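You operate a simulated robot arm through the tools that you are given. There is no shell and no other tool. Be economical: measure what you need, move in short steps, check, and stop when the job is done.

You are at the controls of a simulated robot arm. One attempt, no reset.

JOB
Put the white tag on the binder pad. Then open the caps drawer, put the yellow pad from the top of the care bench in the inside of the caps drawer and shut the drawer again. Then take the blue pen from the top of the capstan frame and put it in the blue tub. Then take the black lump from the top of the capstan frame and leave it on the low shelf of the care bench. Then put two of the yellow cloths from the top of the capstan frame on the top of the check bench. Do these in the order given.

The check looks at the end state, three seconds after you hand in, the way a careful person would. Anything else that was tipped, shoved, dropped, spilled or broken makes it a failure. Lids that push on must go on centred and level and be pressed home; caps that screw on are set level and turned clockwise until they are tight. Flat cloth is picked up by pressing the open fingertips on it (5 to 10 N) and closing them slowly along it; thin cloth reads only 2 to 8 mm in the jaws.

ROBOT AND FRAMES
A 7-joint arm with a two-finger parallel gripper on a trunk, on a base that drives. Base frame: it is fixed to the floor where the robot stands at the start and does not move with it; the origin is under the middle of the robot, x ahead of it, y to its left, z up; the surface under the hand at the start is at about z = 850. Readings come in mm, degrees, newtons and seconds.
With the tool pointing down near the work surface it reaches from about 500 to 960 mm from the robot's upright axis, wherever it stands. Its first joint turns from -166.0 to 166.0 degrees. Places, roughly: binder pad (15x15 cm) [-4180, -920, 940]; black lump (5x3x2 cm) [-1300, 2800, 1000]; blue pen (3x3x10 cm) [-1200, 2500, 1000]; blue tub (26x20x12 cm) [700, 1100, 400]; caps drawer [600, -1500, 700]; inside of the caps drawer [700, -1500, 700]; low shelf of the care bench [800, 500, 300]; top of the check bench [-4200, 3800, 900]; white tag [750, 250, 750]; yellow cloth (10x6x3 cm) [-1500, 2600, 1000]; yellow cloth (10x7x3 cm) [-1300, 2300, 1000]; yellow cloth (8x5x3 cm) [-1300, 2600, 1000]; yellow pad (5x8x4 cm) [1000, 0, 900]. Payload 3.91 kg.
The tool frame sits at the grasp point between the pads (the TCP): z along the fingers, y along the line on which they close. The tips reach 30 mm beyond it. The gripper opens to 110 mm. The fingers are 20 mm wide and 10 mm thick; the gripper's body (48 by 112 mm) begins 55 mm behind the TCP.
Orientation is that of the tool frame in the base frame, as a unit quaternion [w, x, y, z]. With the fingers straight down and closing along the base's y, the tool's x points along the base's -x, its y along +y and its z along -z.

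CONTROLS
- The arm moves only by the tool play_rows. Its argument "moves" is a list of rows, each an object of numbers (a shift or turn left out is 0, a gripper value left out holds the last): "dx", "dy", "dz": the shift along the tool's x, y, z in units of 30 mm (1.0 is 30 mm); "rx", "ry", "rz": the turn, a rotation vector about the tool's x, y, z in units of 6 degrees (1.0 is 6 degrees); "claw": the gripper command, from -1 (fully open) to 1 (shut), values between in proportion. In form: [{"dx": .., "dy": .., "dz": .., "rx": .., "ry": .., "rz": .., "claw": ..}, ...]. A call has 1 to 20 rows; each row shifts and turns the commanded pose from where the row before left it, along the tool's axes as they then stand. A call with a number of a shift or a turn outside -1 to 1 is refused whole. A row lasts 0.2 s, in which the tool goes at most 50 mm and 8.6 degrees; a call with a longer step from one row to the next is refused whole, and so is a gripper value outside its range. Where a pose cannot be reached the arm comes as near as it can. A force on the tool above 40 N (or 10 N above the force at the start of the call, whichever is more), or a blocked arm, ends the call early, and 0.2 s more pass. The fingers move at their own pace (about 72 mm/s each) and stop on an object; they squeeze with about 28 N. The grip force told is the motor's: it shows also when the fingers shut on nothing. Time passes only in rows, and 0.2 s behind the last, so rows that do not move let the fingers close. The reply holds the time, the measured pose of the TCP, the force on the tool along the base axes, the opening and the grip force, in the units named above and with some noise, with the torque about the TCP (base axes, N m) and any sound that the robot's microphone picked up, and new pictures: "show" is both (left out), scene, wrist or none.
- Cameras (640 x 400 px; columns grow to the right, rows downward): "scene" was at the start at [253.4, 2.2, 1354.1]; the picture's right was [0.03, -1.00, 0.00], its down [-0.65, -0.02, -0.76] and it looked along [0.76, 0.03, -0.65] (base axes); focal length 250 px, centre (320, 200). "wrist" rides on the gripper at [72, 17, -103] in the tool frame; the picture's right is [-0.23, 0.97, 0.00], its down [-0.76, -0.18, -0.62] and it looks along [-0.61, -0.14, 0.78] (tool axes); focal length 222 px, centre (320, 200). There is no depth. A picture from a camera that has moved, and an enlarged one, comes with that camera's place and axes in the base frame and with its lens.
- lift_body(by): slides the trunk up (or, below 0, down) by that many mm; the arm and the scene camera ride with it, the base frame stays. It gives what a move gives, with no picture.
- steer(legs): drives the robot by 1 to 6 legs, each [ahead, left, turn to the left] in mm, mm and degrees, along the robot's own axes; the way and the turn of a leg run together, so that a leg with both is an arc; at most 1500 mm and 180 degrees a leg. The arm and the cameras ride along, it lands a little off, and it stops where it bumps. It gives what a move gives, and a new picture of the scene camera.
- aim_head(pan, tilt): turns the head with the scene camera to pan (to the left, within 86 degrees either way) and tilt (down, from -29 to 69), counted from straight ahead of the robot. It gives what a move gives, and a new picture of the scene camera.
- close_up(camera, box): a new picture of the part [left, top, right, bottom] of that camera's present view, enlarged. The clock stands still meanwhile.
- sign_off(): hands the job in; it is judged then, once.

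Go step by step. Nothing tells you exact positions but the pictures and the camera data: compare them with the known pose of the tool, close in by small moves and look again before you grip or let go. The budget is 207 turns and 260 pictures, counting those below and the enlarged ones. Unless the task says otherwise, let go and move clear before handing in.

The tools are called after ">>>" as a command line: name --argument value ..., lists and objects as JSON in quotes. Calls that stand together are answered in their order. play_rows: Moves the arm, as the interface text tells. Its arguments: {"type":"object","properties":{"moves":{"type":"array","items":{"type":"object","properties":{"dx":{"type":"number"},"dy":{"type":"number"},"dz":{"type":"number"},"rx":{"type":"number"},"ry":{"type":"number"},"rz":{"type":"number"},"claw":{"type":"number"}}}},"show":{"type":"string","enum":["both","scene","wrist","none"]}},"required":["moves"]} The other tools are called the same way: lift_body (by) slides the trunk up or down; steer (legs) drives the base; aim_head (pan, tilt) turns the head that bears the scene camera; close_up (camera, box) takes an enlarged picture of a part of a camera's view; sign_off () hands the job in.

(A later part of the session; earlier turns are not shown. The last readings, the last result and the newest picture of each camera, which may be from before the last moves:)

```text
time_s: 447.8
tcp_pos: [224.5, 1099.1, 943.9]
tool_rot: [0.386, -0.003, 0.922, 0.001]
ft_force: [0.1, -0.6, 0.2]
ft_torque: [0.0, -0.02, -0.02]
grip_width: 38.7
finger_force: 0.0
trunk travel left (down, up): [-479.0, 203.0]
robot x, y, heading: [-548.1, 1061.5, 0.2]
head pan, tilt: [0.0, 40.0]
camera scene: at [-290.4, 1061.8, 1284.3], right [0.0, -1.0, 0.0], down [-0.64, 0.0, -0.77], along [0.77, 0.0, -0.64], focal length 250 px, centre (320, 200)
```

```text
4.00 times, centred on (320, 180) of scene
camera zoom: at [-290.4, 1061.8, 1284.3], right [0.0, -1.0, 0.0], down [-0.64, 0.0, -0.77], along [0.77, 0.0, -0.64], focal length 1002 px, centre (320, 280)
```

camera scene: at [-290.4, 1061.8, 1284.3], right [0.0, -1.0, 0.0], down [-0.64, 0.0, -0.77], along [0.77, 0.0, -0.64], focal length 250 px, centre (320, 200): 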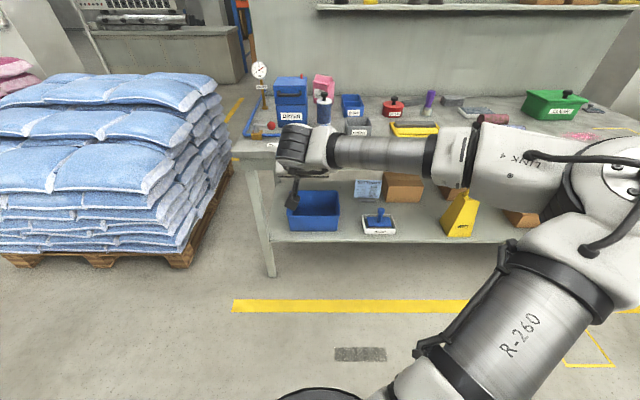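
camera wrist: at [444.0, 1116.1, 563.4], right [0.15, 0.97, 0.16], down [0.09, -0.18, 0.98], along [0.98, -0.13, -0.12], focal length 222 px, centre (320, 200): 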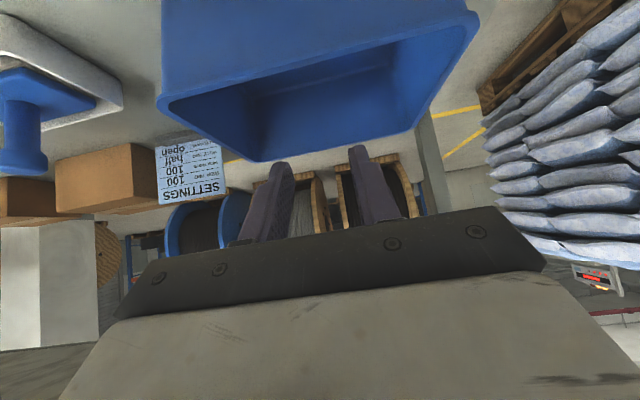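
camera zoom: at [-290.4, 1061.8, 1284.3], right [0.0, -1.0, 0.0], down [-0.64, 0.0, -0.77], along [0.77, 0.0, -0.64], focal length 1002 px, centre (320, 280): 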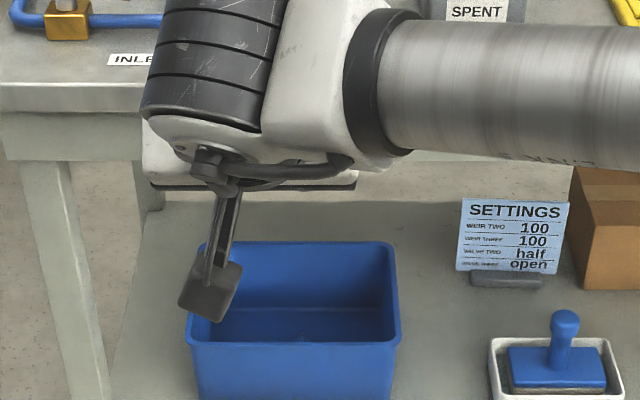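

The pen is released in the tub. Now the black lump: I bring the tool back to vertical, retract, raise, and drive back to the capstan frame.

>>> play_rows --moves '[{"ry": 1}, {"ry": 1}, {"ry": 1}, {"ry": 1}, {"ry": 1}, {"ry": 1}, {"ry": 1}, {"ry": 0.5}, {"dx": 1, "dz": -0.5}, {"dx": 1, "dz": -0.5}, {"dx": 1, "dz": -0.5}, {"dx": 1, "dz": -0.5}, {"dx": 1}]' --show "none"

>>> lift_body --by 195

>>> steer --legs '[[395, 0, 0], [0, 0, 180], [0, -1500, 0], [0, -340, 0]]'

```text
time_s: 450.6
tcp_pos: [75.5, 1097.3, 1001.4]
tool_rot: [0.004, -0.004, 1.0, 0.0]
ft_force: [0.0, 0.5, -0.1]
ft_torque: [0.02, 0.0, 0.0]
grip_width: 38.7
finger_force: 0.0
trunk travel left (down, up): [-479.0, 203.0]
robot x, y, heading: [-546.8, 1062.9, 0.0]
head pan, tilt: [0.0, 40.0]
```

```text
time_s: 452.8
tcp_pos: [75.9, 1097.5, 1196.2]
tool_rot: [0.004, -0.005, 1.0, 0.0]
ft_force: [-0.4, -0.1, -0.9]
ft_torque: [0.0, 0.0, 0.01]
grip_width: 38.8
finger_force: 0.0
trunk travel left (down, up): [-674.0, 8.0]
robot x, y, heading: [-545.1, 1062.0, -0.1]
head pan, tilt: [0.0, 40.0]
```

```text
time_s: 477.1
tcp_pos: [-788.0, 2860.3, 1196.7]
tool_rot: [-0.001, 1.0, 0.01, -0.003]
ft_force: [-0.3, -0.5, 0.6]
ft_torque: [-0.01, 0.01, 0.03]
grip_width: 38.5
finger_force: 0.0
trunk travel left (down, up): [-674.0, 8.0]
robot x, y, heading: [-170.0, 2901.4, -179.4]
head pan, tilt: [0.0, 40.0]
camera scene: at [-425.0, 2899.2, 1479.2], right [-0.01, 1.0, 0.0], down [0.64, 0.01, -0.77], along [-0.77, -0.01, -0.64], focal length 250 px, centre (320, 200)
```

scene: 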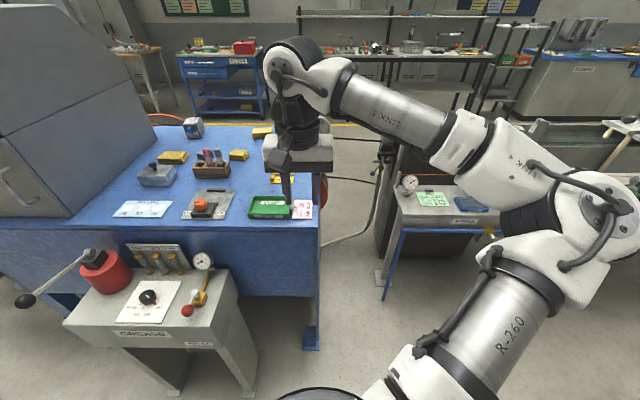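

I drive forward and hover over the lump, about (-1337, 2755).

>>> steer --legs '[[290, 0, -0.6]]'

>>> play_rows --moves '[{"dx": -0.95, "dy": 0.35}, {"dx": -0.95, "dy": 0.35}, {"dx": -0.95, "dy": 0.35}, {"dx": -0.95, "dy": 0.35}, {"dx": -0.95, "dy": 0.35}, {"dx": -0.95, "dy": 0.35}, {"dx": -0.95, "dy": 0.35}, {"dz": 0.7}, {"dz": 0.7}, {}]'

```text
time_s: 479.1
tcp_pos: [-1079.4, 2867.9, 1196.7]
tool_rot: [-0.001, 1.0, 0.002, -0.003]
ft_force: [0.4, -0.4, -0.4]
ft_torque: [0.01, -0.01, 0.0]
grip_width: 38.6
finger_force: 0.0
trunk travel left (down, up): [-674.0, 8.0]
robot x, y, heading: [-460.7, 2903.0, -180.3]
head pan, tilt: [0.0, 40.0]
camera scene: at [-717.1, 2900.4, 1479.0], right [0.0, 1.0, 0.0], down [0.64, 0.0, -0.77], along [-0.77, 0.0, -0.64], focal length 250 px, centre (320, 200)
```

scene: 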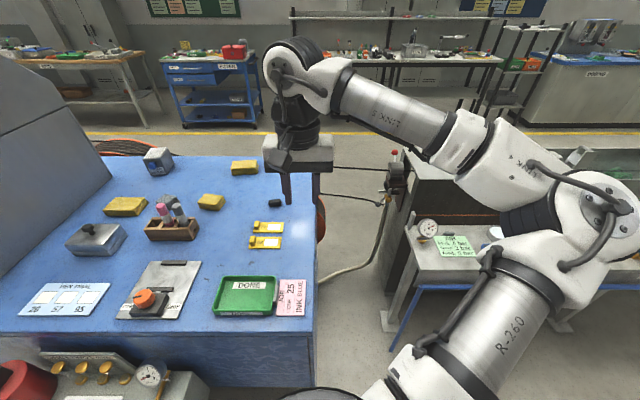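

```text
time_s: 481.3
tcp_pos: [-1280.2, 2790.6, 1155.5]
tool_rot: [0.0, 1.0, 0.003, -0.003]
ft_force: [-0.7, -0.1, 0.2]
ft_torque: [0.01, -0.02, 0.01]
grip_width: 38.7
finger_force: 0.1
trunk travel left (down, up): [-674.0, 8.0]
robot x, y, heading: [-464.2, 2902.6, -180.2]
head pan, tilt: [0.0, 40.0]
camera scene: at [-716.1, 2900.4, 1479.3], right [0.0, 1.0, 0.0], down [0.64, 0.0, -0.77], along [-0.77, 0.0, -0.64], focal length 250 px, centre (320, 200)
camera wrist: at [-1206.0, 2773.9, 1257.8], right [-0.22, -0.98, 0.0], down [-0.76, 0.17, 0.63], along [-0.61, 0.14, -0.78], focal length 222 px, centre (320, 200)
```

scene: 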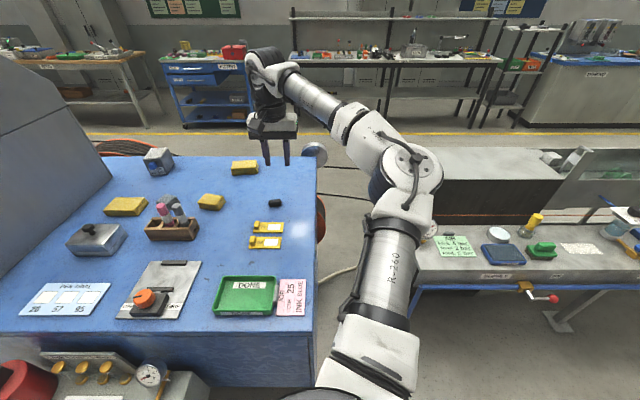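
wrist: 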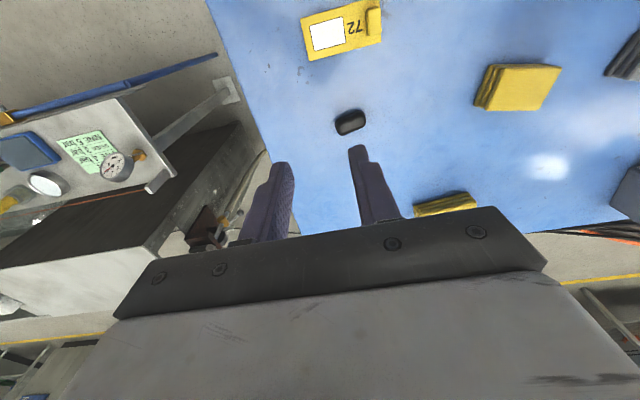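

Lump at about (-1311, 2760, 975), long side along y. I enlarge the wrist view.

>>> close_up --camera "wrist" --box '[302, 92, 398, 152]'

>>> close_up --camera "scene" --box '[235, 180, 315, 230]'

```text
6.67 times, centred on (350, 122) of wrist
camera zoom: at [-1206.0, 2773.9, 1257.8], right [-0.22, -0.98, 0.0], down [-0.76, 0.17, 0.63], along [-0.61, 0.14, -0.78], focal length 1481 px, centre (120, 720)
```

zoom: 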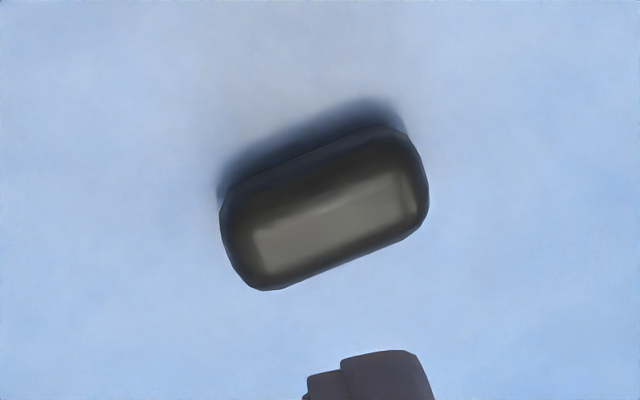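

```text
8.00 times, centred on (275, 205) of scene
camera zoom: at [-716.1, 2900.4, 1479.3], right [0.0, 1.0, 0.0], down [0.64, 0.0, -0.77], along [-0.77, 0.0, -0.64], focal length 2004 px, centre (680, 160)
```

zoom: 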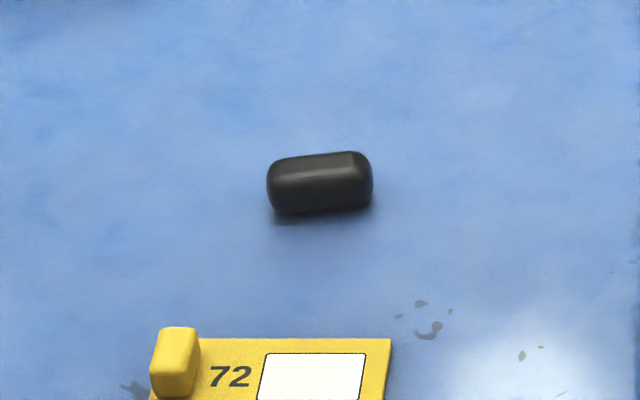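

I rotate the hand 90° so it closes across the lump's short side and descend above it.

>>> play_rows --moves '[{"rz": 1}, {"rz": 1}, {"rz": 1}, {"rz": 1}, {"rz": 1}, {"rz": 1}, {"rz": 1}, {"rz": 1}, {"rz": 1}, {"rz": 1}, {"rz": 1}, {"rz": 1}, {"rz": 1}, {"rz": 1}, {"rz": 1}, {"dx": 1, "dy": 1, "claw": -0.1}, {"dz": 0.9}, {"dz": 0.9}, {"dz": 0.9}, {}]'

>>> close_up --camera "wrist" --box '[240, 70, 400, 170]'

```text
time_s: 485.5
tcp_pos: [-1309.8, 2761.5, 1074.4]
tool_rot: [0.003, 0.709, -0.705, -0.002]
ft_force: [-0.3, 0.6, 0.4]
ft_torque: [-0.01, -0.02, -0.01]
grip_width: 60.3
finger_force: 0.0
trunk travel left (down, up): [-674.0, 8.0]
robot x, y, heading: [-462.8, 2905.9, -179.9]
head pan, tilt: [0.0, 40.0]
camera scene: at [-716.1, 2900.1, 1479.2], right [0.0, 1.0, 0.0], down [0.64, 0.0, -0.77], along [-0.77, 0.0, -0.64], focal length 250 px, centre (320, 200)
camera wrist: at [-1325.3, 2689.0, 1177.3], right [-0.98, 0.22, 0.01], down [0.18, 0.76, 0.62], along [0.13, 0.61, -0.78], focal length 222 px, centre (320, 200)
```

scene: 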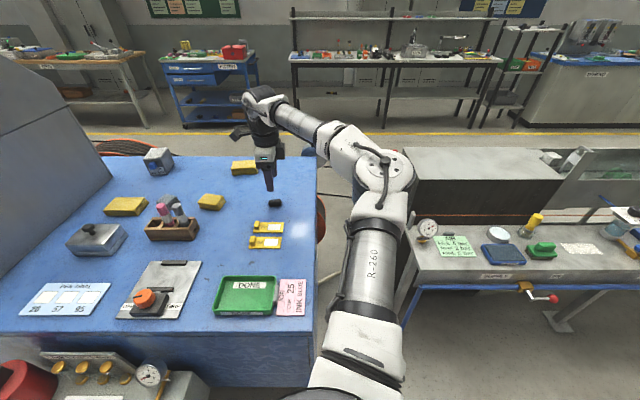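
wrist: 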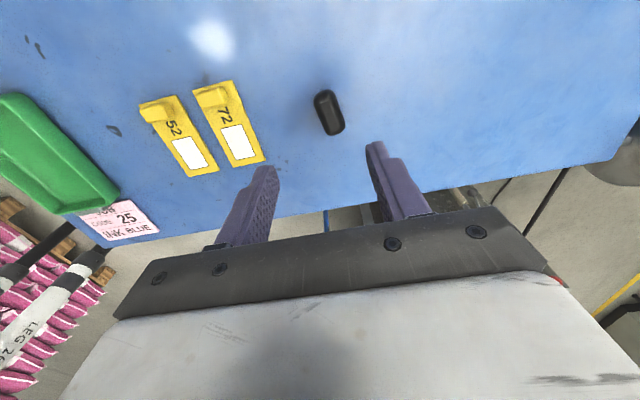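

```text
4.00 times, centred on (320, 120) of wrist
camera zoom: at [-1325.3, 2689.0, 1177.3], right [-0.98, 0.22, 0.01], down [0.18, 0.76, 0.62], along [0.13, 0.61, -0.78], focal length 888 px, centre (320, 520)
```

zoom: 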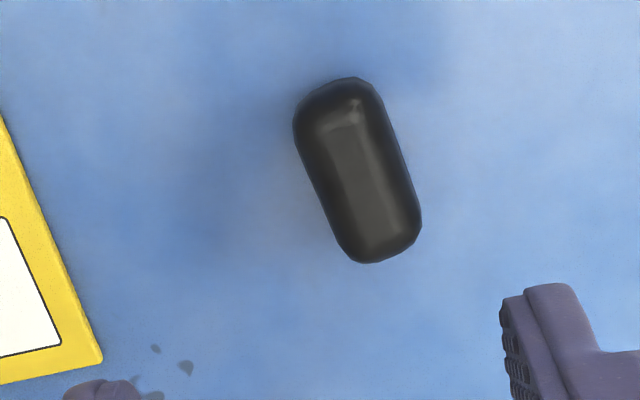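

Re-triangulated: lump centre (-1320, 2757), z ≈ 958, table ≈ 947. I correct and descend around it.

>>> play_rows --moves '[{"dx": 0.13, "dy": 0.36, "rz": -0.6}, {"dz": 0.9}, {"dz": 0.9}, {"dz": 0.7}, {}]' --show "wrist"

```text
time_s: 486.7
tcp_pos: [-1321.0, 2757.9, 999.3]
tool_rot: [0.002, 0.731, -0.682, -0.003]
ft_force: [0.3, -0.3, 0.3]
ft_torque: [-0.01, -0.02, 0.0]
grip_width: 60.6
finger_force: 0.0
trunk travel left (down, up): [-674.0, 8.0]
robot x, y, heading: [-463.8, 2903.1, -179.7]
head pan, tilt: [0.0, 40.0]
camera wrist: at [-1331.3, 2684.4, 1102.6], right [-0.99, 0.16, 0.01], down [0.13, 0.77, 0.62], along [0.09, 0.61, -0.78], focal length 222 px, centre (320, 200)
```

wrist: 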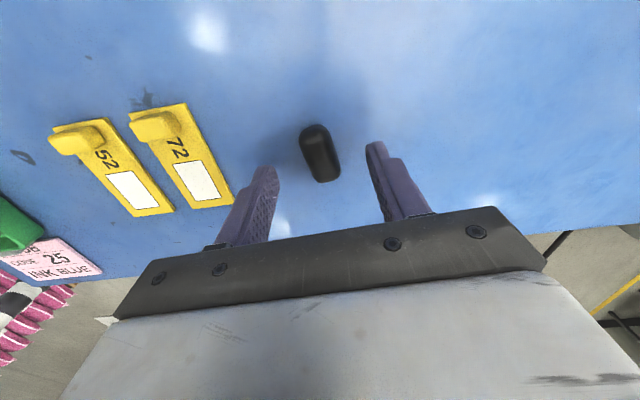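

Centred. I lower the last 17 mm and close.

>>> play_rows --moves '[{"dx": 0.07, "dz": 0.3}, {"dz": 0.25}, {}, {"claw": 1}, {}, {}, {}]' --show "wrist"

```text
time_s: 488.3
tcp_pos: [-1321.2, 2756.7, 983.5]
tool_rot: [0.003, 0.731, -0.682, -0.002]
ft_force: [-0.4, -0.5, 0.1]
ft_torque: [-0.01, -0.01, -0.04]
grip_width: 20.6
finger_force: 27.7
trunk travel left (down, up): [-674.0, 8.0]
robot x, y, heading: [-457.3, 2902.9, -180.0]
head pan, tilt: [0.0, 40.0]
camera wrist: at [-1331.9, 2682.1, 1086.8], right [-0.99, 0.16, 0.01], down [0.13, 0.77, 0.62], along [0.09, 0.61, -0.78], focal length 222 px, centre (320, 200)
```

wrist: 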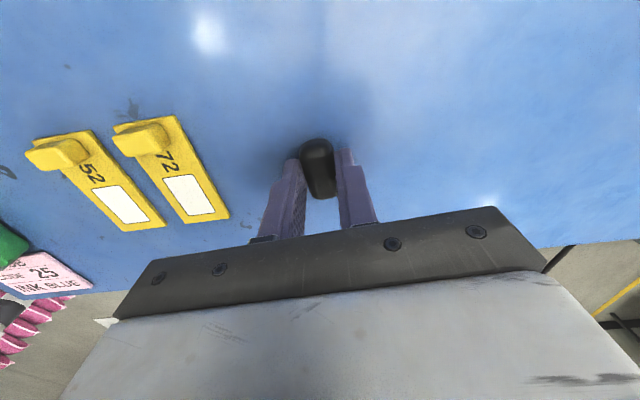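

Lump gripped (20.6 mm). I lift it, square the hand, retract and drive to the care bench.

>>> play_rows --moves '[{"dz": -0.6}, {"dz": -1}, {"dz": -1}, {"dz": -1}, {"dz": -1}, {"dz": -1}, {"dz": -1}, {"rz": -1}, {"rz": -1}, {"rz": -1}, {"rz": -1}, {"rz": -1}, {"rz": -1}, {"rz": -1}, {"rz": -1}, {"rz": -1}, {"rz": -1}, {"rz": -1}, {"rz": -1}, {"rz": -1}]' --show "wrist"

>>> play_rows --moves '[{"rz": -1}, {"rz": -0.4}, {"dx": 1, "dy": -0.6}, {"dx": 1, "dy": -0.6}, {"dx": 1, "dy": -0.6}, {"dx": 1, "dy": -0.6}, {"dx": 1, "dy": -0.6}, {"dx": 1}, {"dx": 1}]' --show "none"

>>> steer --legs '[[-300, 0, 0], [0, 1500, 0], [0, 890, 0], [0, 0, 180], [-420, 0, 0]]'

```text
time_s: 492.5
tcp_pos: [-1319.0, 2756.1, 1181.6]
tool_rot: [0.0, 0.998, -0.07, -0.003]
ft_force: [0.0, -0.1, -1.0]
ft_torque: [-0.02, 0.01, -0.02]
grip_width: 20.3
finger_force: 28.0
trunk travel left (down, up): [-674.0, 8.0]
robot x, y, heading: [-458.5, 2900.9, -179.8]
head pan, tilt: [0.0, 40.0]
camera wrist: at [-1249.1, 2729.0, 1283.5], right [-0.36, -0.93, 0.0], down [-0.73, 0.28, 0.63], along [-0.59, 0.22, -0.78], focal length 222 px, centre (320, 200)
```

wrist: 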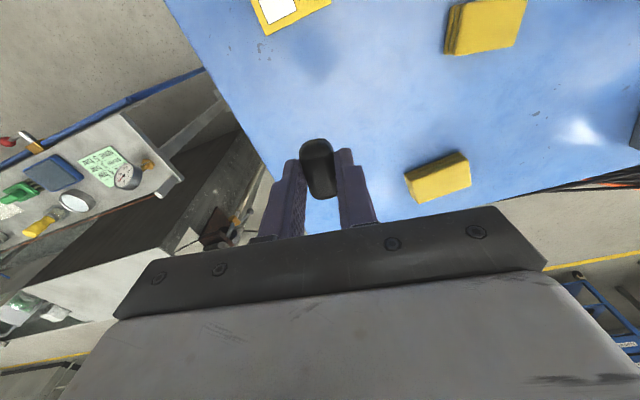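

```text
time_s: 494.5
tcp_pos: [-1107.3, 2848.4, 1181.3]
tool_rot: [0.0, 1.0, 0.002, -0.003]
ft_force: [-0.1, 0.0, -0.6]
ft_torque: [0.02, -0.01, -0.01]
grip_width: 20.5
finger_force: 28.1
trunk travel left (down, up): [-674.0, 8.0]
robot x, y, heading: [-455.3, 2900.0, -179.8]
head pan, tilt: [0.0, 40.0]
```

```text
time_s: 524.7
tcp_pos: [81.2, 524.0, 1180.4]
tool_rot: [0.004, 0.0, 1.0, 0.0]
ft_force: [0.7, -0.4, -1.0]
ft_torque: [0.01, 0.0, 0.02]
grip_width: 20.6
finger_force: 27.8
trunk travel left (down, up): [-674.0, 8.0]
robot x, y, heading: [-565.1, 473.9, -0.4]
head pan, tilt: [0.0, 40.0]
camera scene: at [-311.5, 472.3, 1479.3], right [-0.01, -1.0, 0.0], down [-0.64, 0.0, -0.77], along [0.77, 0.0, -0.64], focal length 250 px, centre (320, 200)
```

scene: 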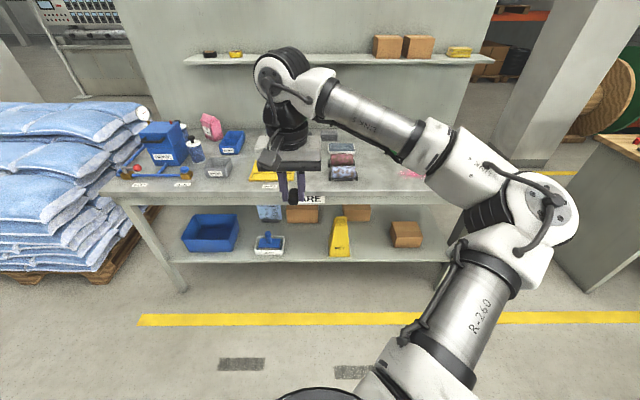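

Full view of the low shelf: free spot between the soap tray and the WET sign, about (670, 550). I check the tub, then lower the trunk.

>>> close_up --camera "scene" --box '[170, 200, 360, 275]'

>>> lift_body --by -400

>>> lift_body --by -270

>>> play_rows --moves '[{"dx": -1, "dz": 1}, {"dx": -1, "dz": 1}, {"dx": -1, "dz": 0.7}, {"dx": -1}, {"ry": -1}, {"ry": -1}, {"ry": -1}, {"ry": -1}, {}]'

```text
3.37 times, centred on (265, 238) of scene
camera zoom: at [-311.5, 472.3, 1479.3], right [-0.01, -1.0, 0.0], down [-0.64, 0.0, -0.77], along [0.77, 0.0, -0.64], focal length 844 px, centre (505, 74)
```

zoom: 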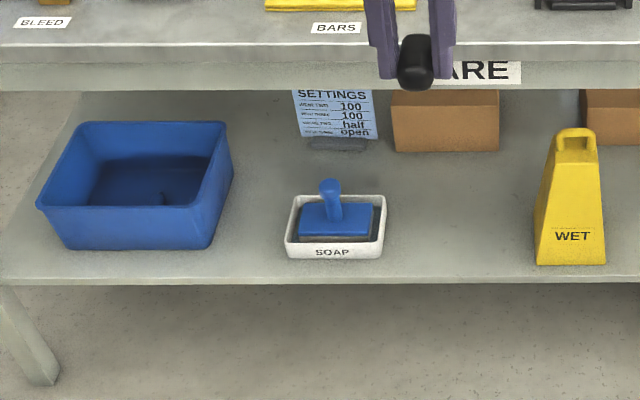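

```text
time_s: 528.6
tcp_pos: [82.8, 523.5, 780.2]
tool_rot: [0.004, 0.0, 1.0, 0.0]
ft_force: [0.1, 0.8, -0.8]
ft_torque: [-0.03, 0.02, 0.0]
grip_width: 20.5
finger_force: 27.6
trunk travel left (down, up): [-274.0, 408.0]
robot x, y, heading: [-565.2, 473.2, -0.2]
head pan, tilt: [0.0, 40.0]
```

```text
time_s: 531.5
tcp_pos: [80.9, 526.4, 580.2]
tool_rot: [0.009, -0.001, 1.0, -0.002]
ft_force: [0.8, 0.2, 0.6]
ft_torque: [0.01, 0.02, 0.01]
grip_width: 20.5
finger_force: 28.0
trunk travel left (down, up): [-66.0, 616.0]
robot x, y, heading: [-566.5, 474.8, -0.1]
head pan, tilt: [0.0, 40.0]
stopped: the arm was blocked; the commanded pose is now the measured one
```

```text
time_s: 533.5
tcp_pos: [202.5, 525.3, 499.2]
tool_rot: [0.215, -0.002, 0.977, -0.001]
ft_force: [0.1, 0.3, 0.3]
ft_torque: [0.01, -0.04, -0.01]
grip_width: 20.4
finger_force: 27.9
trunk travel left (down, up): [-66.0, 616.0]
robot x, y, heading: [-563.8, 470.1, -0.3]
head pan, tilt: [0.0, 40.0]
camera scene: at [-313.0, 471.5, 875.0], right [-0.01, -1.0, 0.0], down [-0.64, 0.0, -0.77], along [0.77, 0.0, -0.64], focal length 250 px, centre (320, 200)
camera wrist: at [93.5, 542.2, 561.9], right [0.2, 0.97, 0.09], down [0.43, -0.17, 0.89], along [0.88, -0.14, -0.45], focal length 222 px, centre (320, 200)
```

scene: 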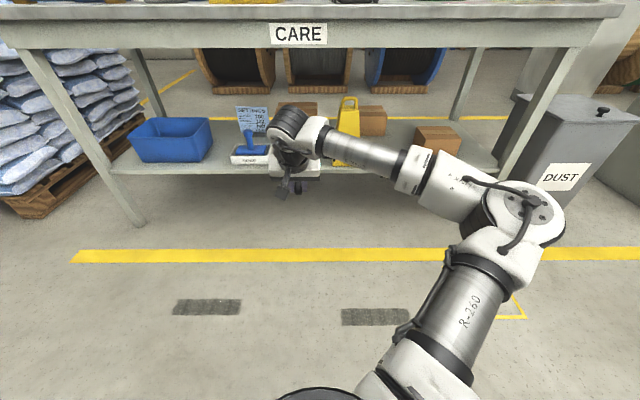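
wrist: 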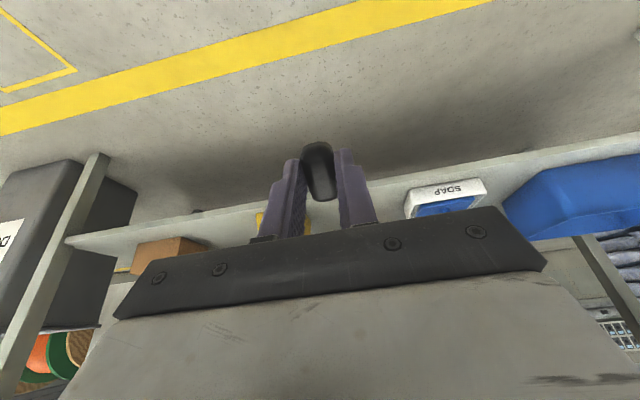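

The pen is in the tub. The hand is pitched 25°. I lower further, shift left slightly and drive in under the table.

>>> play_rows --moves '[{"dz": 0.76, "dx": 0.35}, {"dz": 0.76, "dx": 0.35}, {"dz": 0.76, "dx": 0.35}, {"dz": 0.76, "dx": 0.35}, {}]' --show "none"

>>> steer --legs '[[250, 20, 0]]'

>>> play_rows --moves '[{}]' --show "wrist"

```text
time_s: 534.7
tcp_pos: [203.0, 525.4, 398.4]
tool_rot: [0.214, -0.003, 0.977, 0.0]
ft_force: [-0.2, -0.2, 0.2]
ft_torque: [-0.01, -0.02, -0.01]
grip_width: 20.7
finger_force: 27.8
trunk travel left (down, up): [-66.0, 616.0]
robot x, y, heading: [-562.1, 474.4, -0.1]
head pan, tilt: [0.0, 40.0]
```

```text
time_s: 536.5
tcp_pos: [454.0, 541.9, 399.1]
tool_rot: [0.216, -0.001, 0.976, -0.002]
ft_force: [0.1, 0.0, 0.4]
ft_torque: [0.01, 0.01, 0.02]
grip_width: 20.5
finger_force: 27.8
trunk travel left (down, up): [-66.0, 616.0]
robot x, y, heading: [-316.0, 493.6, -0.5]
head pan, tilt: [0.0, 40.0]
camera scene: at [-63.8, 490.1, 875.1], right [-0.01, -1.0, 0.0], down [-0.64, 0.01, -0.77], along [0.77, -0.01, -0.64], focal length 250 px, centre (320, 200)
```

scene: 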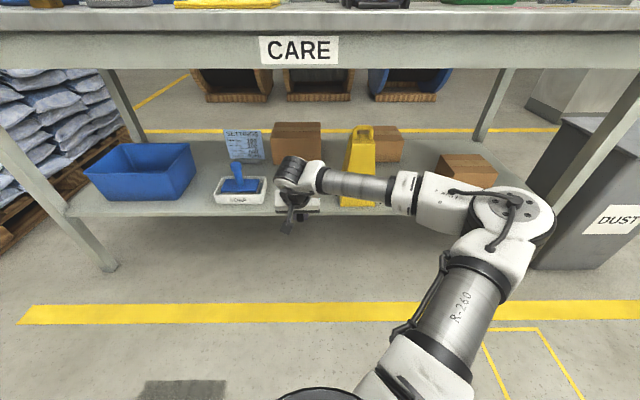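

```text
time_s: 537.0
tcp_pos: [452.3, 541.6, 398.1]
tool_rot: [0.215, -0.001, 0.977, -0.001]
ft_force: [0.1, 0.5, -0.2]
ft_torque: [-0.01, 0.0, 0.0]
grip_width: 20.7
finger_force: 28.3
trunk travel left (down, up): [-66.0, 616.0]
robot x, y, heading: [-314.5, 491.2, -0.7]
head pan, tilt: [0.0, 40.0]
camera wrist: at [344.3, 558.8, 461.6], right [0.2, 0.97, 0.09], down [0.43, -0.17, 0.89], along [0.88, -0.14, -0.45], focal length 222 px, centre (320, 200)
```

wrist: 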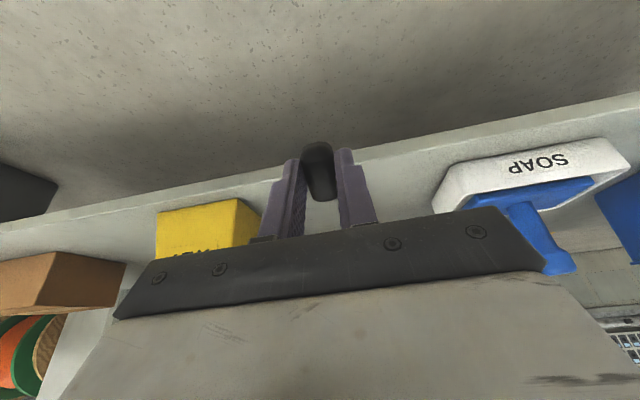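

The gap is clear on both sides. I drive 180 mm further in and then lower.

>>> steer --legs '[[180, 0, 0]]'

>>> play_rows --moves '[{"dz": 0.3, "dx": 0.14}, {"dz": 0.3, "dx": 0.14}, {"dz": 0.3, "dx": 0.14}, {"dz": 0.2, "dx": 0.09}, {}]'

```text
time_s: 538.5
tcp_pos: [631.5, 541.1, 398.2]
tool_rot: [0.216, -0.001, 0.976, -0.002]
ft_force: [0.4, -0.4, -0.1]
ft_torque: [0.0, 0.01, 0.0]
grip_width: 20.5
finger_force: 28.1
trunk travel left (down, up): [-66.0, 616.0]
robot x, y, heading: [-138.5, 490.4, -0.6]
head pan, tilt: [0.0, 40.0]
camera scene: at [114.6, 488.7, 875.1], right [-0.01, -1.0, 0.0], down [-0.64, 0.0, -0.77], along [0.77, -0.01, -0.64], focal length 250 px, centre (320, 200)
```

scene: 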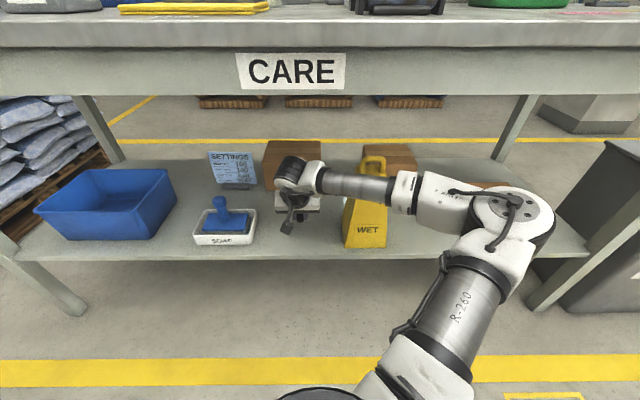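

```text
time_s: 539.6
tcp_pos: [631.8, 541.9, 362.0]
tool_rot: [0.215, -0.001, 0.977, -0.003]
ft_force: [0.2, 0.0, -0.6]
ft_torque: [-0.01, 0.02, -0.04]
grip_width: 20.7
finger_force: 28.5
trunk travel left (down, up): [-66.0, 616.0]
robot x, y, heading: [-139.8, 488.0, -0.6]
head pan, tilt: [0.0, 40.0]
camera scene: at [114.1, 489.4, 875.1], right [-0.01, -1.0, 0.0], down [-0.64, 0.0, -0.77], along [0.77, -0.01, -0.64], focal length 250 px, centre (320, 200)
camera wrist: at [523.0, 557.4, 425.3], right [0.2, 0.97, 0.09], down [0.43, -0.17, 0.89], along [0.88, -0.14, -0.45], focal length 222 px, centre (320, 200)
```

scene: 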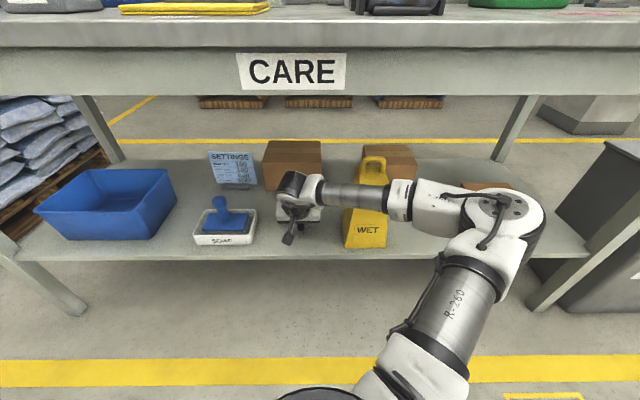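
wrist: 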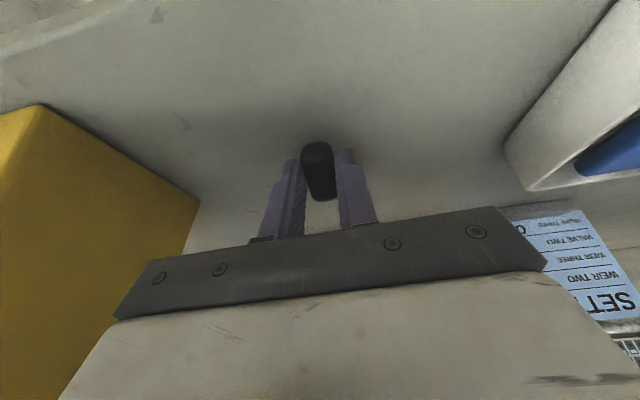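

Hand is between soap and sign with the lump nearly down. I lower to contact.

>>> play_rows --moves '[{"dz": 0.1, "dx": 0.045}, {"dz": 0.1, "dx": 0.045}, {"dz": 0.07, "dx": 0.03}, {"dz": 0.07, "dx": 0.03}, {}]' --show "none"

```text
time_s: 540.9
tcp_pos: [632.6, 540.4, 355.0]
tool_rot: [0.218, -0.001, 0.976, -0.003]
ft_force: [4.3, -2.1, 22.6]
ft_torque: [0.02, -0.1, -0.02]
grip_width: 20.5
finger_force: 28.4
trunk travel left (down, up): [-66.0, 616.0]
robot x, y, heading: [-135.4, 488.5, -0.8]
head pan, tilt: [0.0, 40.0]
```

Contact. I ease 2 mm up, release and retreat upward and back.

>>> play_rows --moves '[{"dz": -0.07, "dx": -0.03}, {"claw": 0.4}, {}, {}, {"dz": -0.5, "dx": -0.2}, {"dz": -0.5, "dx": -0.2}, {"dz": -0.5, "dx": -0.2}, {}]' --show "wrist"

>>> steer --legs '[[-420, 0, 0.6]]'

>>> close_up --camera "scene" --box '[100, 80, 420, 220]'

```text
time_s: 542.6
tcp_pos: [629.4, 540.1, 402.9]
tool_rot: [0.216, -0.001, 0.976, -0.003]
ft_force: [-0.8, 0.3, -0.4]
ft_torque: [-0.05, 0.02, -0.01]
grip_width: 32.9
finger_force: 0.0
trunk travel left (down, up): [-66.0, 616.0]
robot x, y, heading: [-136.6, 491.5, -0.7]
head pan, tilt: [0.0, 40.0]
camera wrist: at [520.3, 557.4, 464.8], right [0.2, 0.97, 0.09], down [0.43, -0.17, 0.89], along [0.88, -0.14, -0.45], focal length 222 px, centre (320, 200)
```

wrist: 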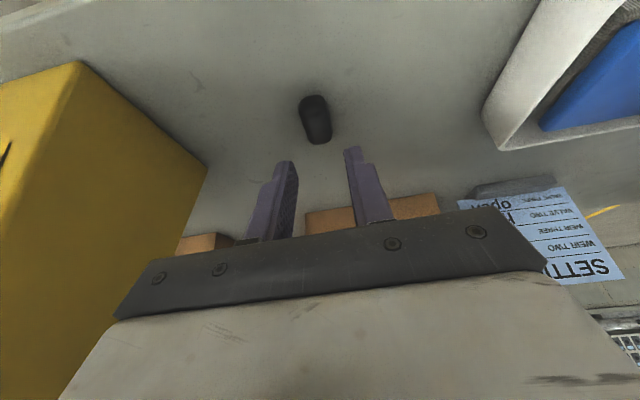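

```text
time_s: 545.2
tcp_pos: [206.7, 548.9, 402.6]
tool_rot: [0.215, -0.007, 0.977, 0.0]
ft_force: [0.2, -0.7, -0.2]
ft_torque: [-0.02, 0.01, -0.02]
grip_width: 32.8
finger_force: 0.0
trunk travel left (down, up): [-66.0, 616.0]
robot x, y, heading: [-558.1, 489.6, 0.2]
head pan, tilt: [0.0, 40.0]
camera scene: at [-306.6, 492.9, 875.0], right [0.0, -1.0, 0.0], down [-0.64, 0.0, -0.77], along [0.77, 0.0, -0.64], focal length 250 px, centre (320, 200)
```

scene: 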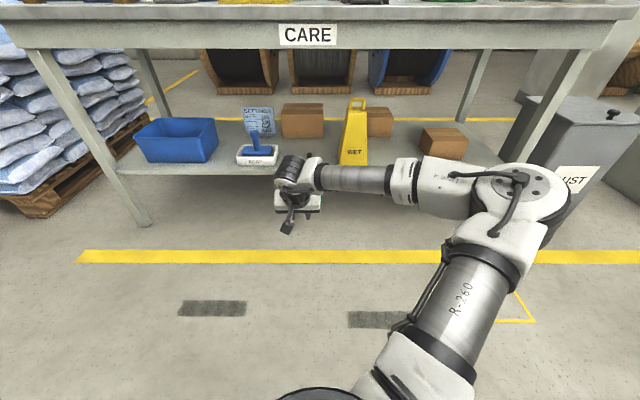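

```text
2.00 times, centred on (260, 150) of scene
camera zoom: at [-306.6, 492.9, 875.0], right [0.0, -1.0, 0.0], down [-0.64, 0.0, -0.77], along [0.77, 0.0, -0.64], focal length 501 px, centre (440, 300)
```

zoom: 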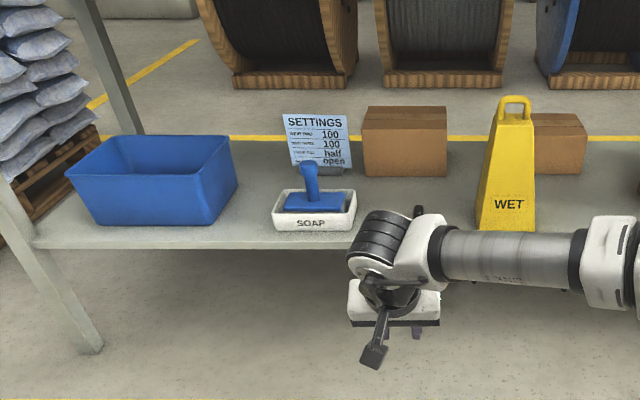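

The lump lies on the low shelf. Now the cloths, best reached from the wall-side aisle, near the check bench. I set the tool vertical, raise the trunk and drive around the row's end.

>>> play_rows --moves '[{"ry": 1}, {"ry": 1}, {"ry": 1}, {"ry": 1}, {"ry": 0.13}, {"dx": 1, "dz": -1}, {"dx": 1, "dz": -1}, {"dx": 1, "dz": -1}, {"dx": 1, "dz": -1}]' --show "none"

>>> lift_body --by 400

>>> lift_body --by 200

>>> steer --legs '[[110, 0, 0], [0, -1500, 0], [0, -1500, 0], [0, -1500, 0], [0, -240, 0]]'

```text
time_s: 547.2
tcp_pos: [85.7, 545.8, 521.2]
tool_rot: [0.0, -0.007, 1.0, -0.001]
ft_force: [-0.9, -0.9, 0.1]
ft_torque: [-0.01, 0.03, 0.01]
grip_width: 33.1
finger_force: 0.1
trunk travel left (down, up): [-66.0, 616.0]
robot x, y, heading: [-556.0, 488.5, 0.3]
head pan, tilt: [0.0, 40.0]
```

```text
time_s: 551.1
tcp_pos: [86.3, 547.0, 917.0]
tool_rot: [-0.002, -0.006, 1.0, -0.001]
ft_force: [0.1, 0.7, 0.4]
ft_torque: [0.01, -0.01, 0.0]
grip_width: 33.1
finger_force: 0.1
trunk travel left (down, up): [-466.0, 216.0]
robot x, y, heading: [-556.3, 492.6, -0.0]
head pan, tilt: [0.0, 40.0]
```

```text
time_s: 553.2
tcp_pos: [87.1, 547.2, 1116.1]
tool_rot: [-0.002, -0.006, 1.0, -0.001]
ft_force: [-0.5, 0.1, 0.9]
ft_torque: [0.01, 0.01, -0.01]
grip_width: 32.5
finger_force: 0.0
trunk travel left (down, up): [-666.0, 16.0]
robot x, y, heading: [-559.3, 493.2, 0.1]
head pan, tilt: [0.0, 40.0]
```

```text
time_s: 590.5
tcp_pos: [196.2, -4178.1, 1116.0]
tool_rot: [-0.002, -0.003, 1.0, -0.001]
ft_force: [-0.3, -0.2, 0.1]
ft_torque: [-0.01, -0.01, -0.01]
grip_width: 33.0
finger_force: 0.1
trunk travel left (down, up): [-666.0, 16.0]
robot x, y, heading: [-449.4, -4231.4, -0.3]
head pan, tilt: [0.0, 40.0]
camera scene: at [-194.5, -4230.4, 1471.6], right [0.0, -1.0, 0.0], down [-0.64, 0.0, -0.77], along [0.77, 0.0, -0.64], focal length 250 px, centre (320, 200)
```

scene: 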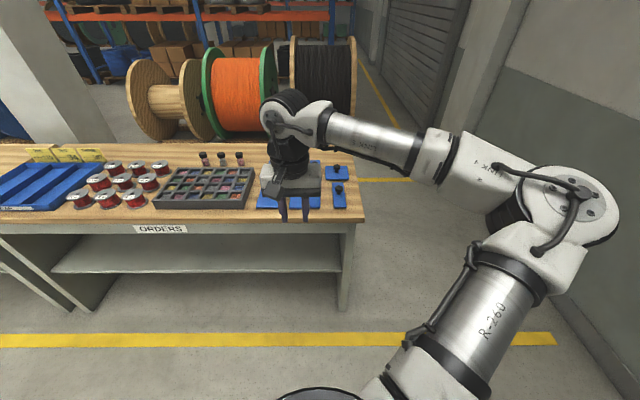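

I go back along the end aisle and up the wall-side aisle to y ≈ 1500, then look.

>>> steer --legs '[[-1500, 0, 0], [-1000, 0, 0], [0, 1500, 0], [0, 1500, 0], [0, 1500, 0], [0, 1200, 0]]'

>>> aim_head --pan 45 --tilt 30

```text
time_s: 646.4
tcp_pos: [-2285.8, 1566.0, 1116.3]
tool_rot: [-0.002, 0.005, 1.0, -0.002]
ft_force: [0.8, -0.5, 0.0]
ft_torque: [0.01, 0.03, -0.03]
grip_width: 32.8
finger_force: 0.1
trunk travel left (down, up): [-666.0, 16.0]
robot x, y, heading: [-2932.3, 1522.8, -1.5]
head pan, tilt: [0.0, 40.0]
camera scene: at [-2677.2, 1518.7, 1471.6], right [-0.02, -1.0, 0.0], down [-0.64, 0.01, -0.77], along [0.77, -0.02, -0.64], focal length 250 px, centre (320, 200)
```

scene: 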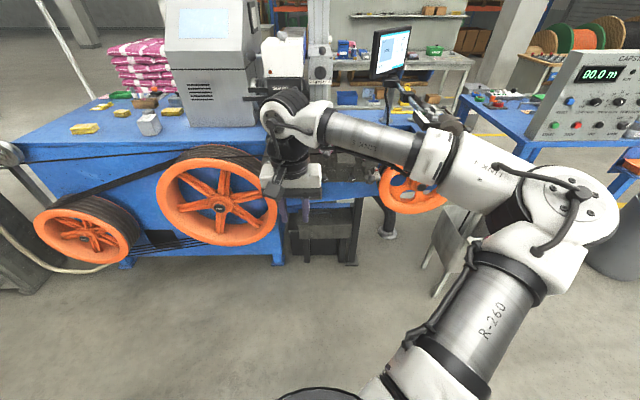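

```text
time_s: 647.5
tcp_pos: [-2285.7, 1565.7, 1115.7]
tool_rot: [-0.002, 0.004, 1.0, -0.001]
ft_force: [0.6, -0.1, -0.1]
ft_torque: [0.03, 0.02, -0.01]
grip_width: 32.9
finger_force: 0.1
trunk travel left (down, up): [-666.0, 16.0]
robot x, y, heading: [-2931.1, 1524.3, -1.2]
head pan, tilt: [45.0, 30.0]
camera scene: at [-2696.9, 1583.0, 1486.9], right [0.69, -0.72, 0.0], down [-0.36, -0.35, -0.87], along [0.62, 0.6, -0.5], focal length 250 px, centre (320, 200)
```

scene: 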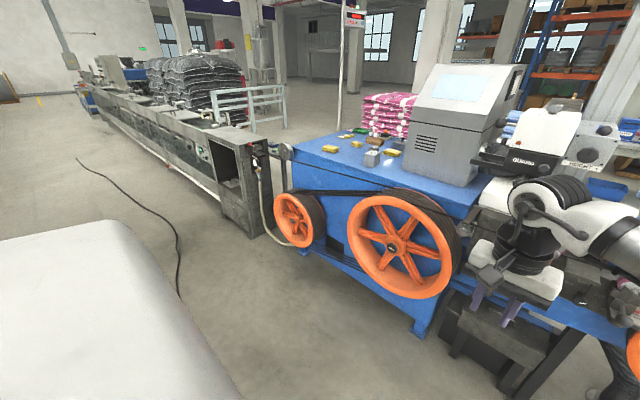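

There's a cable on the floor ahead. I turn to see where it lies.

>>> steer --legs '[[0, 0, 75]]'

>>> aim_head --pan 5 --tilt 35

```text
time_s: 651.2
tcp_pos: [-2791.7, 2155.6, 1116.3]
tool_rot: [0.0, -0.597, 0.802, -0.002]
ft_force: [0.3, -0.2, 0.4]
ft_torque: [0.0, -0.04, -0.02]
grip_width: 33.2
finger_force: 0.0
trunk travel left (down, up): [-666.0, 16.0]
robot x, y, heading: [-2929.7, 1523.1, 72.7]
head pan, tilt: [45.0, 30.0]
camera scene: at [-2923.9, 1766.2, 1486.9], right [0.89, 0.47, 0.0], down [0.23, -0.44, -0.87], along [-0.4, 0.77, -0.5], focal length 250 px, centre (320, 200)
```

scene: 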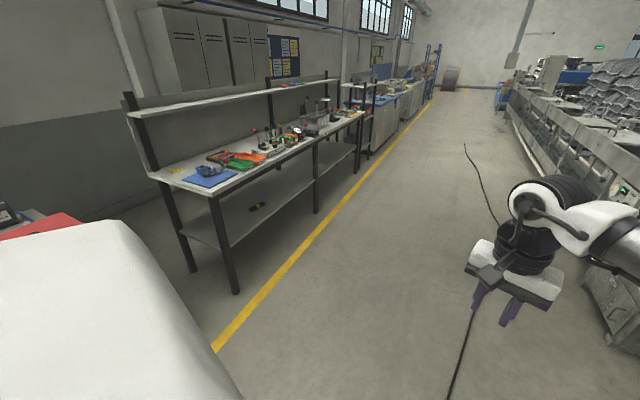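

```text
time_s: 652.2
tcp_pos: [-2790.6, 2155.3, 1115.1]
tool_rot: [-0.001, -0.596, 0.803, -0.001]
ft_force: [0.3, 0.5, 0.2]
ft_torque: [0.01, 0.04, 0.0]
grip_width: 33.2
finger_force: 0.0
trunk travel left (down, up): [-666.0, 16.0]
robot x, y, heading: [-2929.4, 1524.8, 72.4]
head pan, tilt: [5.0, 35.0]
camera scene: at [-2863.0, 1772.2, 1479.2], right [0.98, -0.21, 0.0], down [-0.12, -0.56, -0.82], along [0.17, 0.8, -0.57], focal length 250 px, centre (320, 200)
```

scene: 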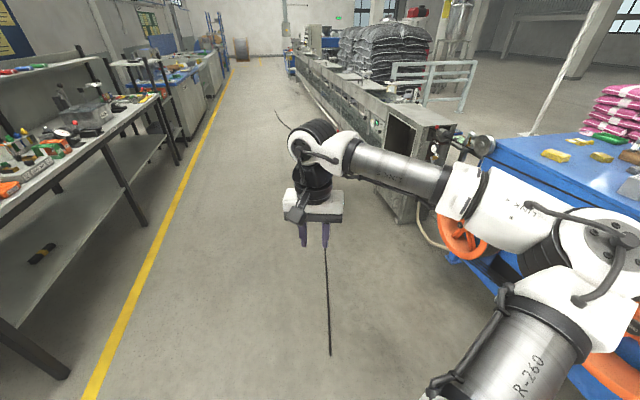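

The cable ends near (-2678, 2382); I keep right of it. I drive with the arm leading along +y, then turn to face the frame from the aisle side.

>>> steer --legs '[[0, 0, 17.5], [0, -780, 0], [920, 0, 0]]'

>>> aim_head --pan -60 --tilt 40

```text
time_s: 664.1
tcp_pos: [-2210.9, 3085.0, 1116.1]
tool_rot: [0.001, 0.713, -0.701, 0.002]
ft_force: [-0.2, -0.4, -0.8]
ft_torque: [-0.01, -0.02, 0.01]
grip_width: 32.9
finger_force: 0.0
trunk travel left (down, up): [-666.0, 16.0]
robot x, y, heading: [-2155.6, 2440.4, 90.1]
head pan, tilt: [5.0, 35.0]
camera scene: at [-2163.5, 2699.0, 1479.1], right [1.0, 0.09, 0.0], down [0.05, -0.57, -0.82], along [-0.08, 0.82, -0.57], focal length 250 px, centre (320, 200)
```

scene: 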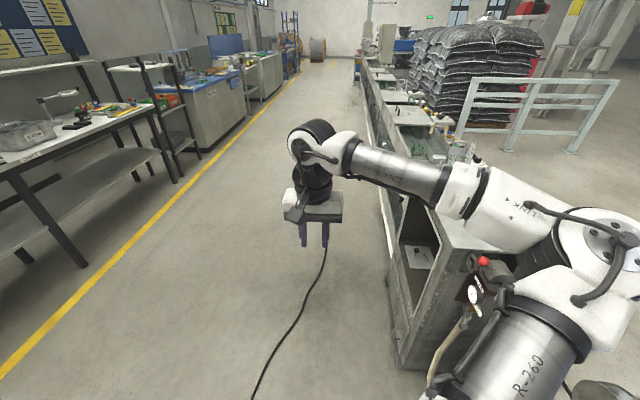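

```text
time_s: 665.5
tcp_pos: [-2210.8, 3085.7, 1116.5]
tool_rot: [0.001, 0.713, -0.701, 0.001]
ft_force: [-0.6, -0.6, -0.1]
ft_torque: [-0.02, 0.02, -0.02]
grip_width: 32.8
finger_force: 0.1
trunk travel left (down, up): [-666.0, 16.0]
robot x, y, heading: [-2155.9, 2440.5, 90.2]
head pan, tilt: [-60.0, 40.0]
camera scene: at [-2081.9, 2654.1, 1471.6], right [0.51, -0.86, 0.0], down [-0.55, -0.33, -0.77], along [0.66, 0.39, -0.64], focal length 250 px, centre (320, 200)
```

scene: 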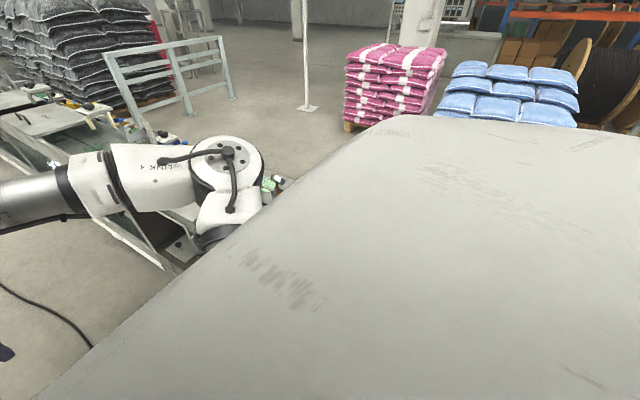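

I turn right to face the frame.

>>> steer --legs '[[0, 0, -90]]'

>>> aim_head --pan 5 --tilt 40

```text
time_s: 669.8
tcp_pos: [-1510.0, 2504.2, 1117.4]
tool_rot: [-0.002, -0.013, 1.0, -0.001]
ft_force: [-0.6, 0.6, -0.2]
ft_torque: [0.01, 0.0, 0.04]
grip_width: 33.1
finger_force: 0.1
trunk travel left (down, up): [-666.0, 16.0]
robot x, y, heading: [-2155.5, 2443.0, 0.8]
head pan, tilt: [-60.0, 40.0]
camera scene: at [-1940.6, 2370.1, 1471.6], right [-0.86, -0.51, 0.0], down [-0.33, 0.55, -0.77], along [0.39, -0.66, -0.64], focal length 250 px, centre (320, 200)
```

scene: 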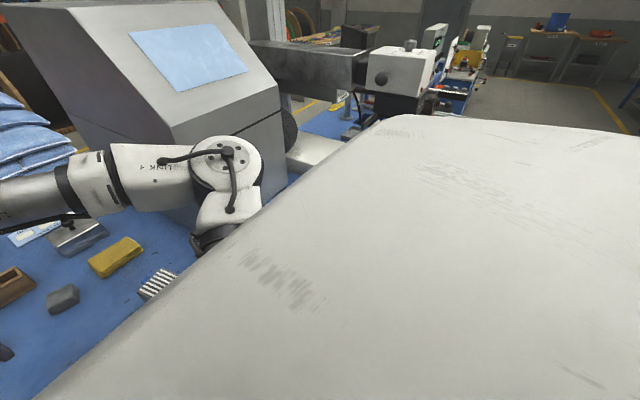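

```text
time_s: 671.1
tcp_pos: [-1509.4, 2503.0, 1114.7]
tool_rot: [-0.002, -0.012, 1.0, -0.001]
ft_force: [0.8, 0.0, 0.4]
ft_torque: [0.02, 0.02, 0.01]
grip_width: 32.9
finger_force: 0.0
trunk travel left (down, up): [-666.0, 16.0]
robot x, y, heading: [-2156.2, 2441.9, 0.6]
head pan, tilt: [5.0, 40.0]
camera scene: at [-1899.5, 2451.8, 1471.6], right [0.1, -0.99, 0.0], down [-0.64, -0.06, -0.77], along [0.76, 0.08, -0.64], focal length 250 px, centre (320, 200)
```

scene: 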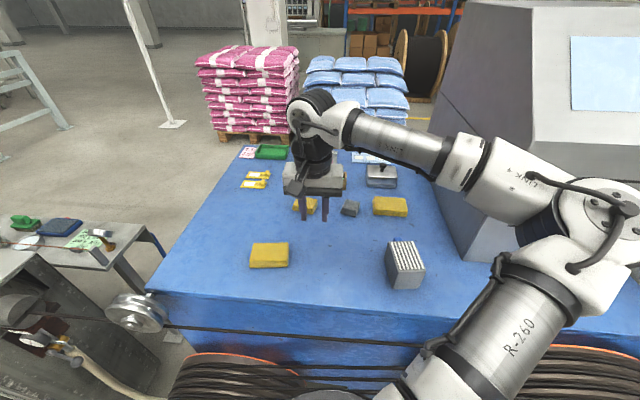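

Great view: cloths at about (-1515, 2623), one near (-1300, 2300), one behind the hand. I take the nearest first: rotate the hand 90° and hover over it.

>>> play_rows --moves '[{"rz": 1}, {"rz": 1}, {"rz": 1}, {"rz": 1}, {"rz": 1}, {"rz": 1}, {"rz": 1}, {"rz": 1}, {"rz": 1}, {"rz": 1}, {"rz": 1}, {"rz": 1}, {"rz": 1}, {"rz": 1}, {"rz": 1}, {"dx": 1, "claw": -0.6}, {"dx": 1}, {"dx": 1}, {"dx": 1}, {}]'

>>> close_up --camera "scene" --box '[200, 200, 360, 300]'

```text
time_s: 675.3
tcp_pos: [-1512.4, 2623.8, 1116.2]
tool_rot: [0.0, 0.699, 0.715, -0.002]
ft_force: [-0.8, 1.7, 0.9]
ft_torque: [0.0, -0.01, 0.0]
grip_width: 88.1
finger_force: 0.0
trunk travel left (down, up): [-666.0, 16.0]
robot x, y, heading: [-2152.4, 2443.4, 0.7]
head pan, tilt: [5.0, 40.0]
camera scene: at [-1899.5, 2451.5, 1471.6], right [0.1, -0.99, 0.0], down [-0.64, -0.06, -0.77], along [0.76, 0.08, -0.64], focal length 250 px, centre (320, 200)
camera wrist: at [-1496.5, 2696.5, 1218.8], right [0.98, -0.2, 0.0], down [-0.16, -0.76, 0.63], along [-0.13, -0.61, -0.78], focal length 222 px, centre (320, 200)
```

scene: 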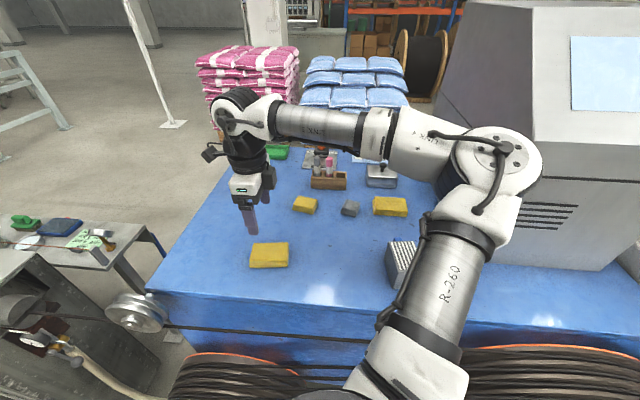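
wrist: 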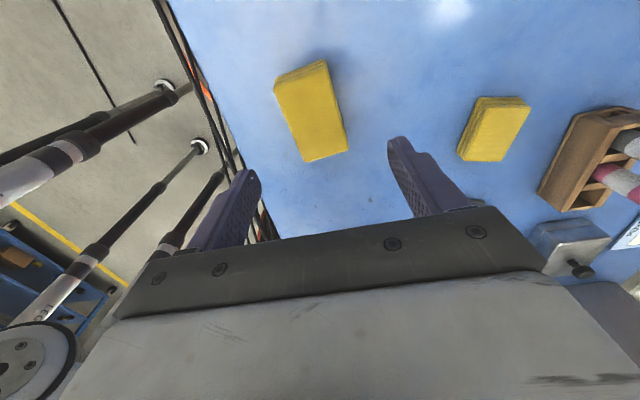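

```text
4.00 times, centred on (280, 250) of scene
camera zoom: at [-1899.5, 2451.5, 1471.6], right [0.1, -0.99, 0.0], down [-0.64, -0.06, -0.77], along [0.76, 0.08, -0.64], focal length 1002 px, centre (480, 0)
```

zoom: 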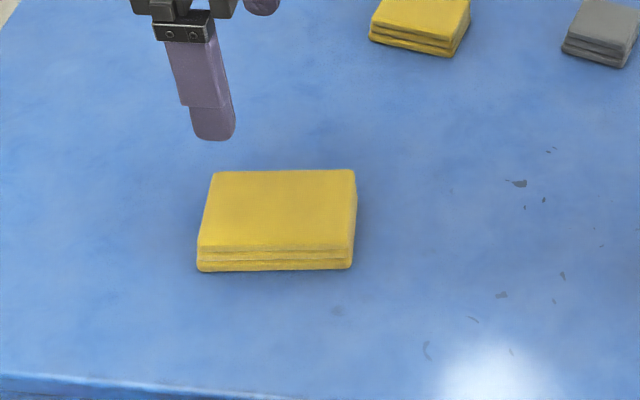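

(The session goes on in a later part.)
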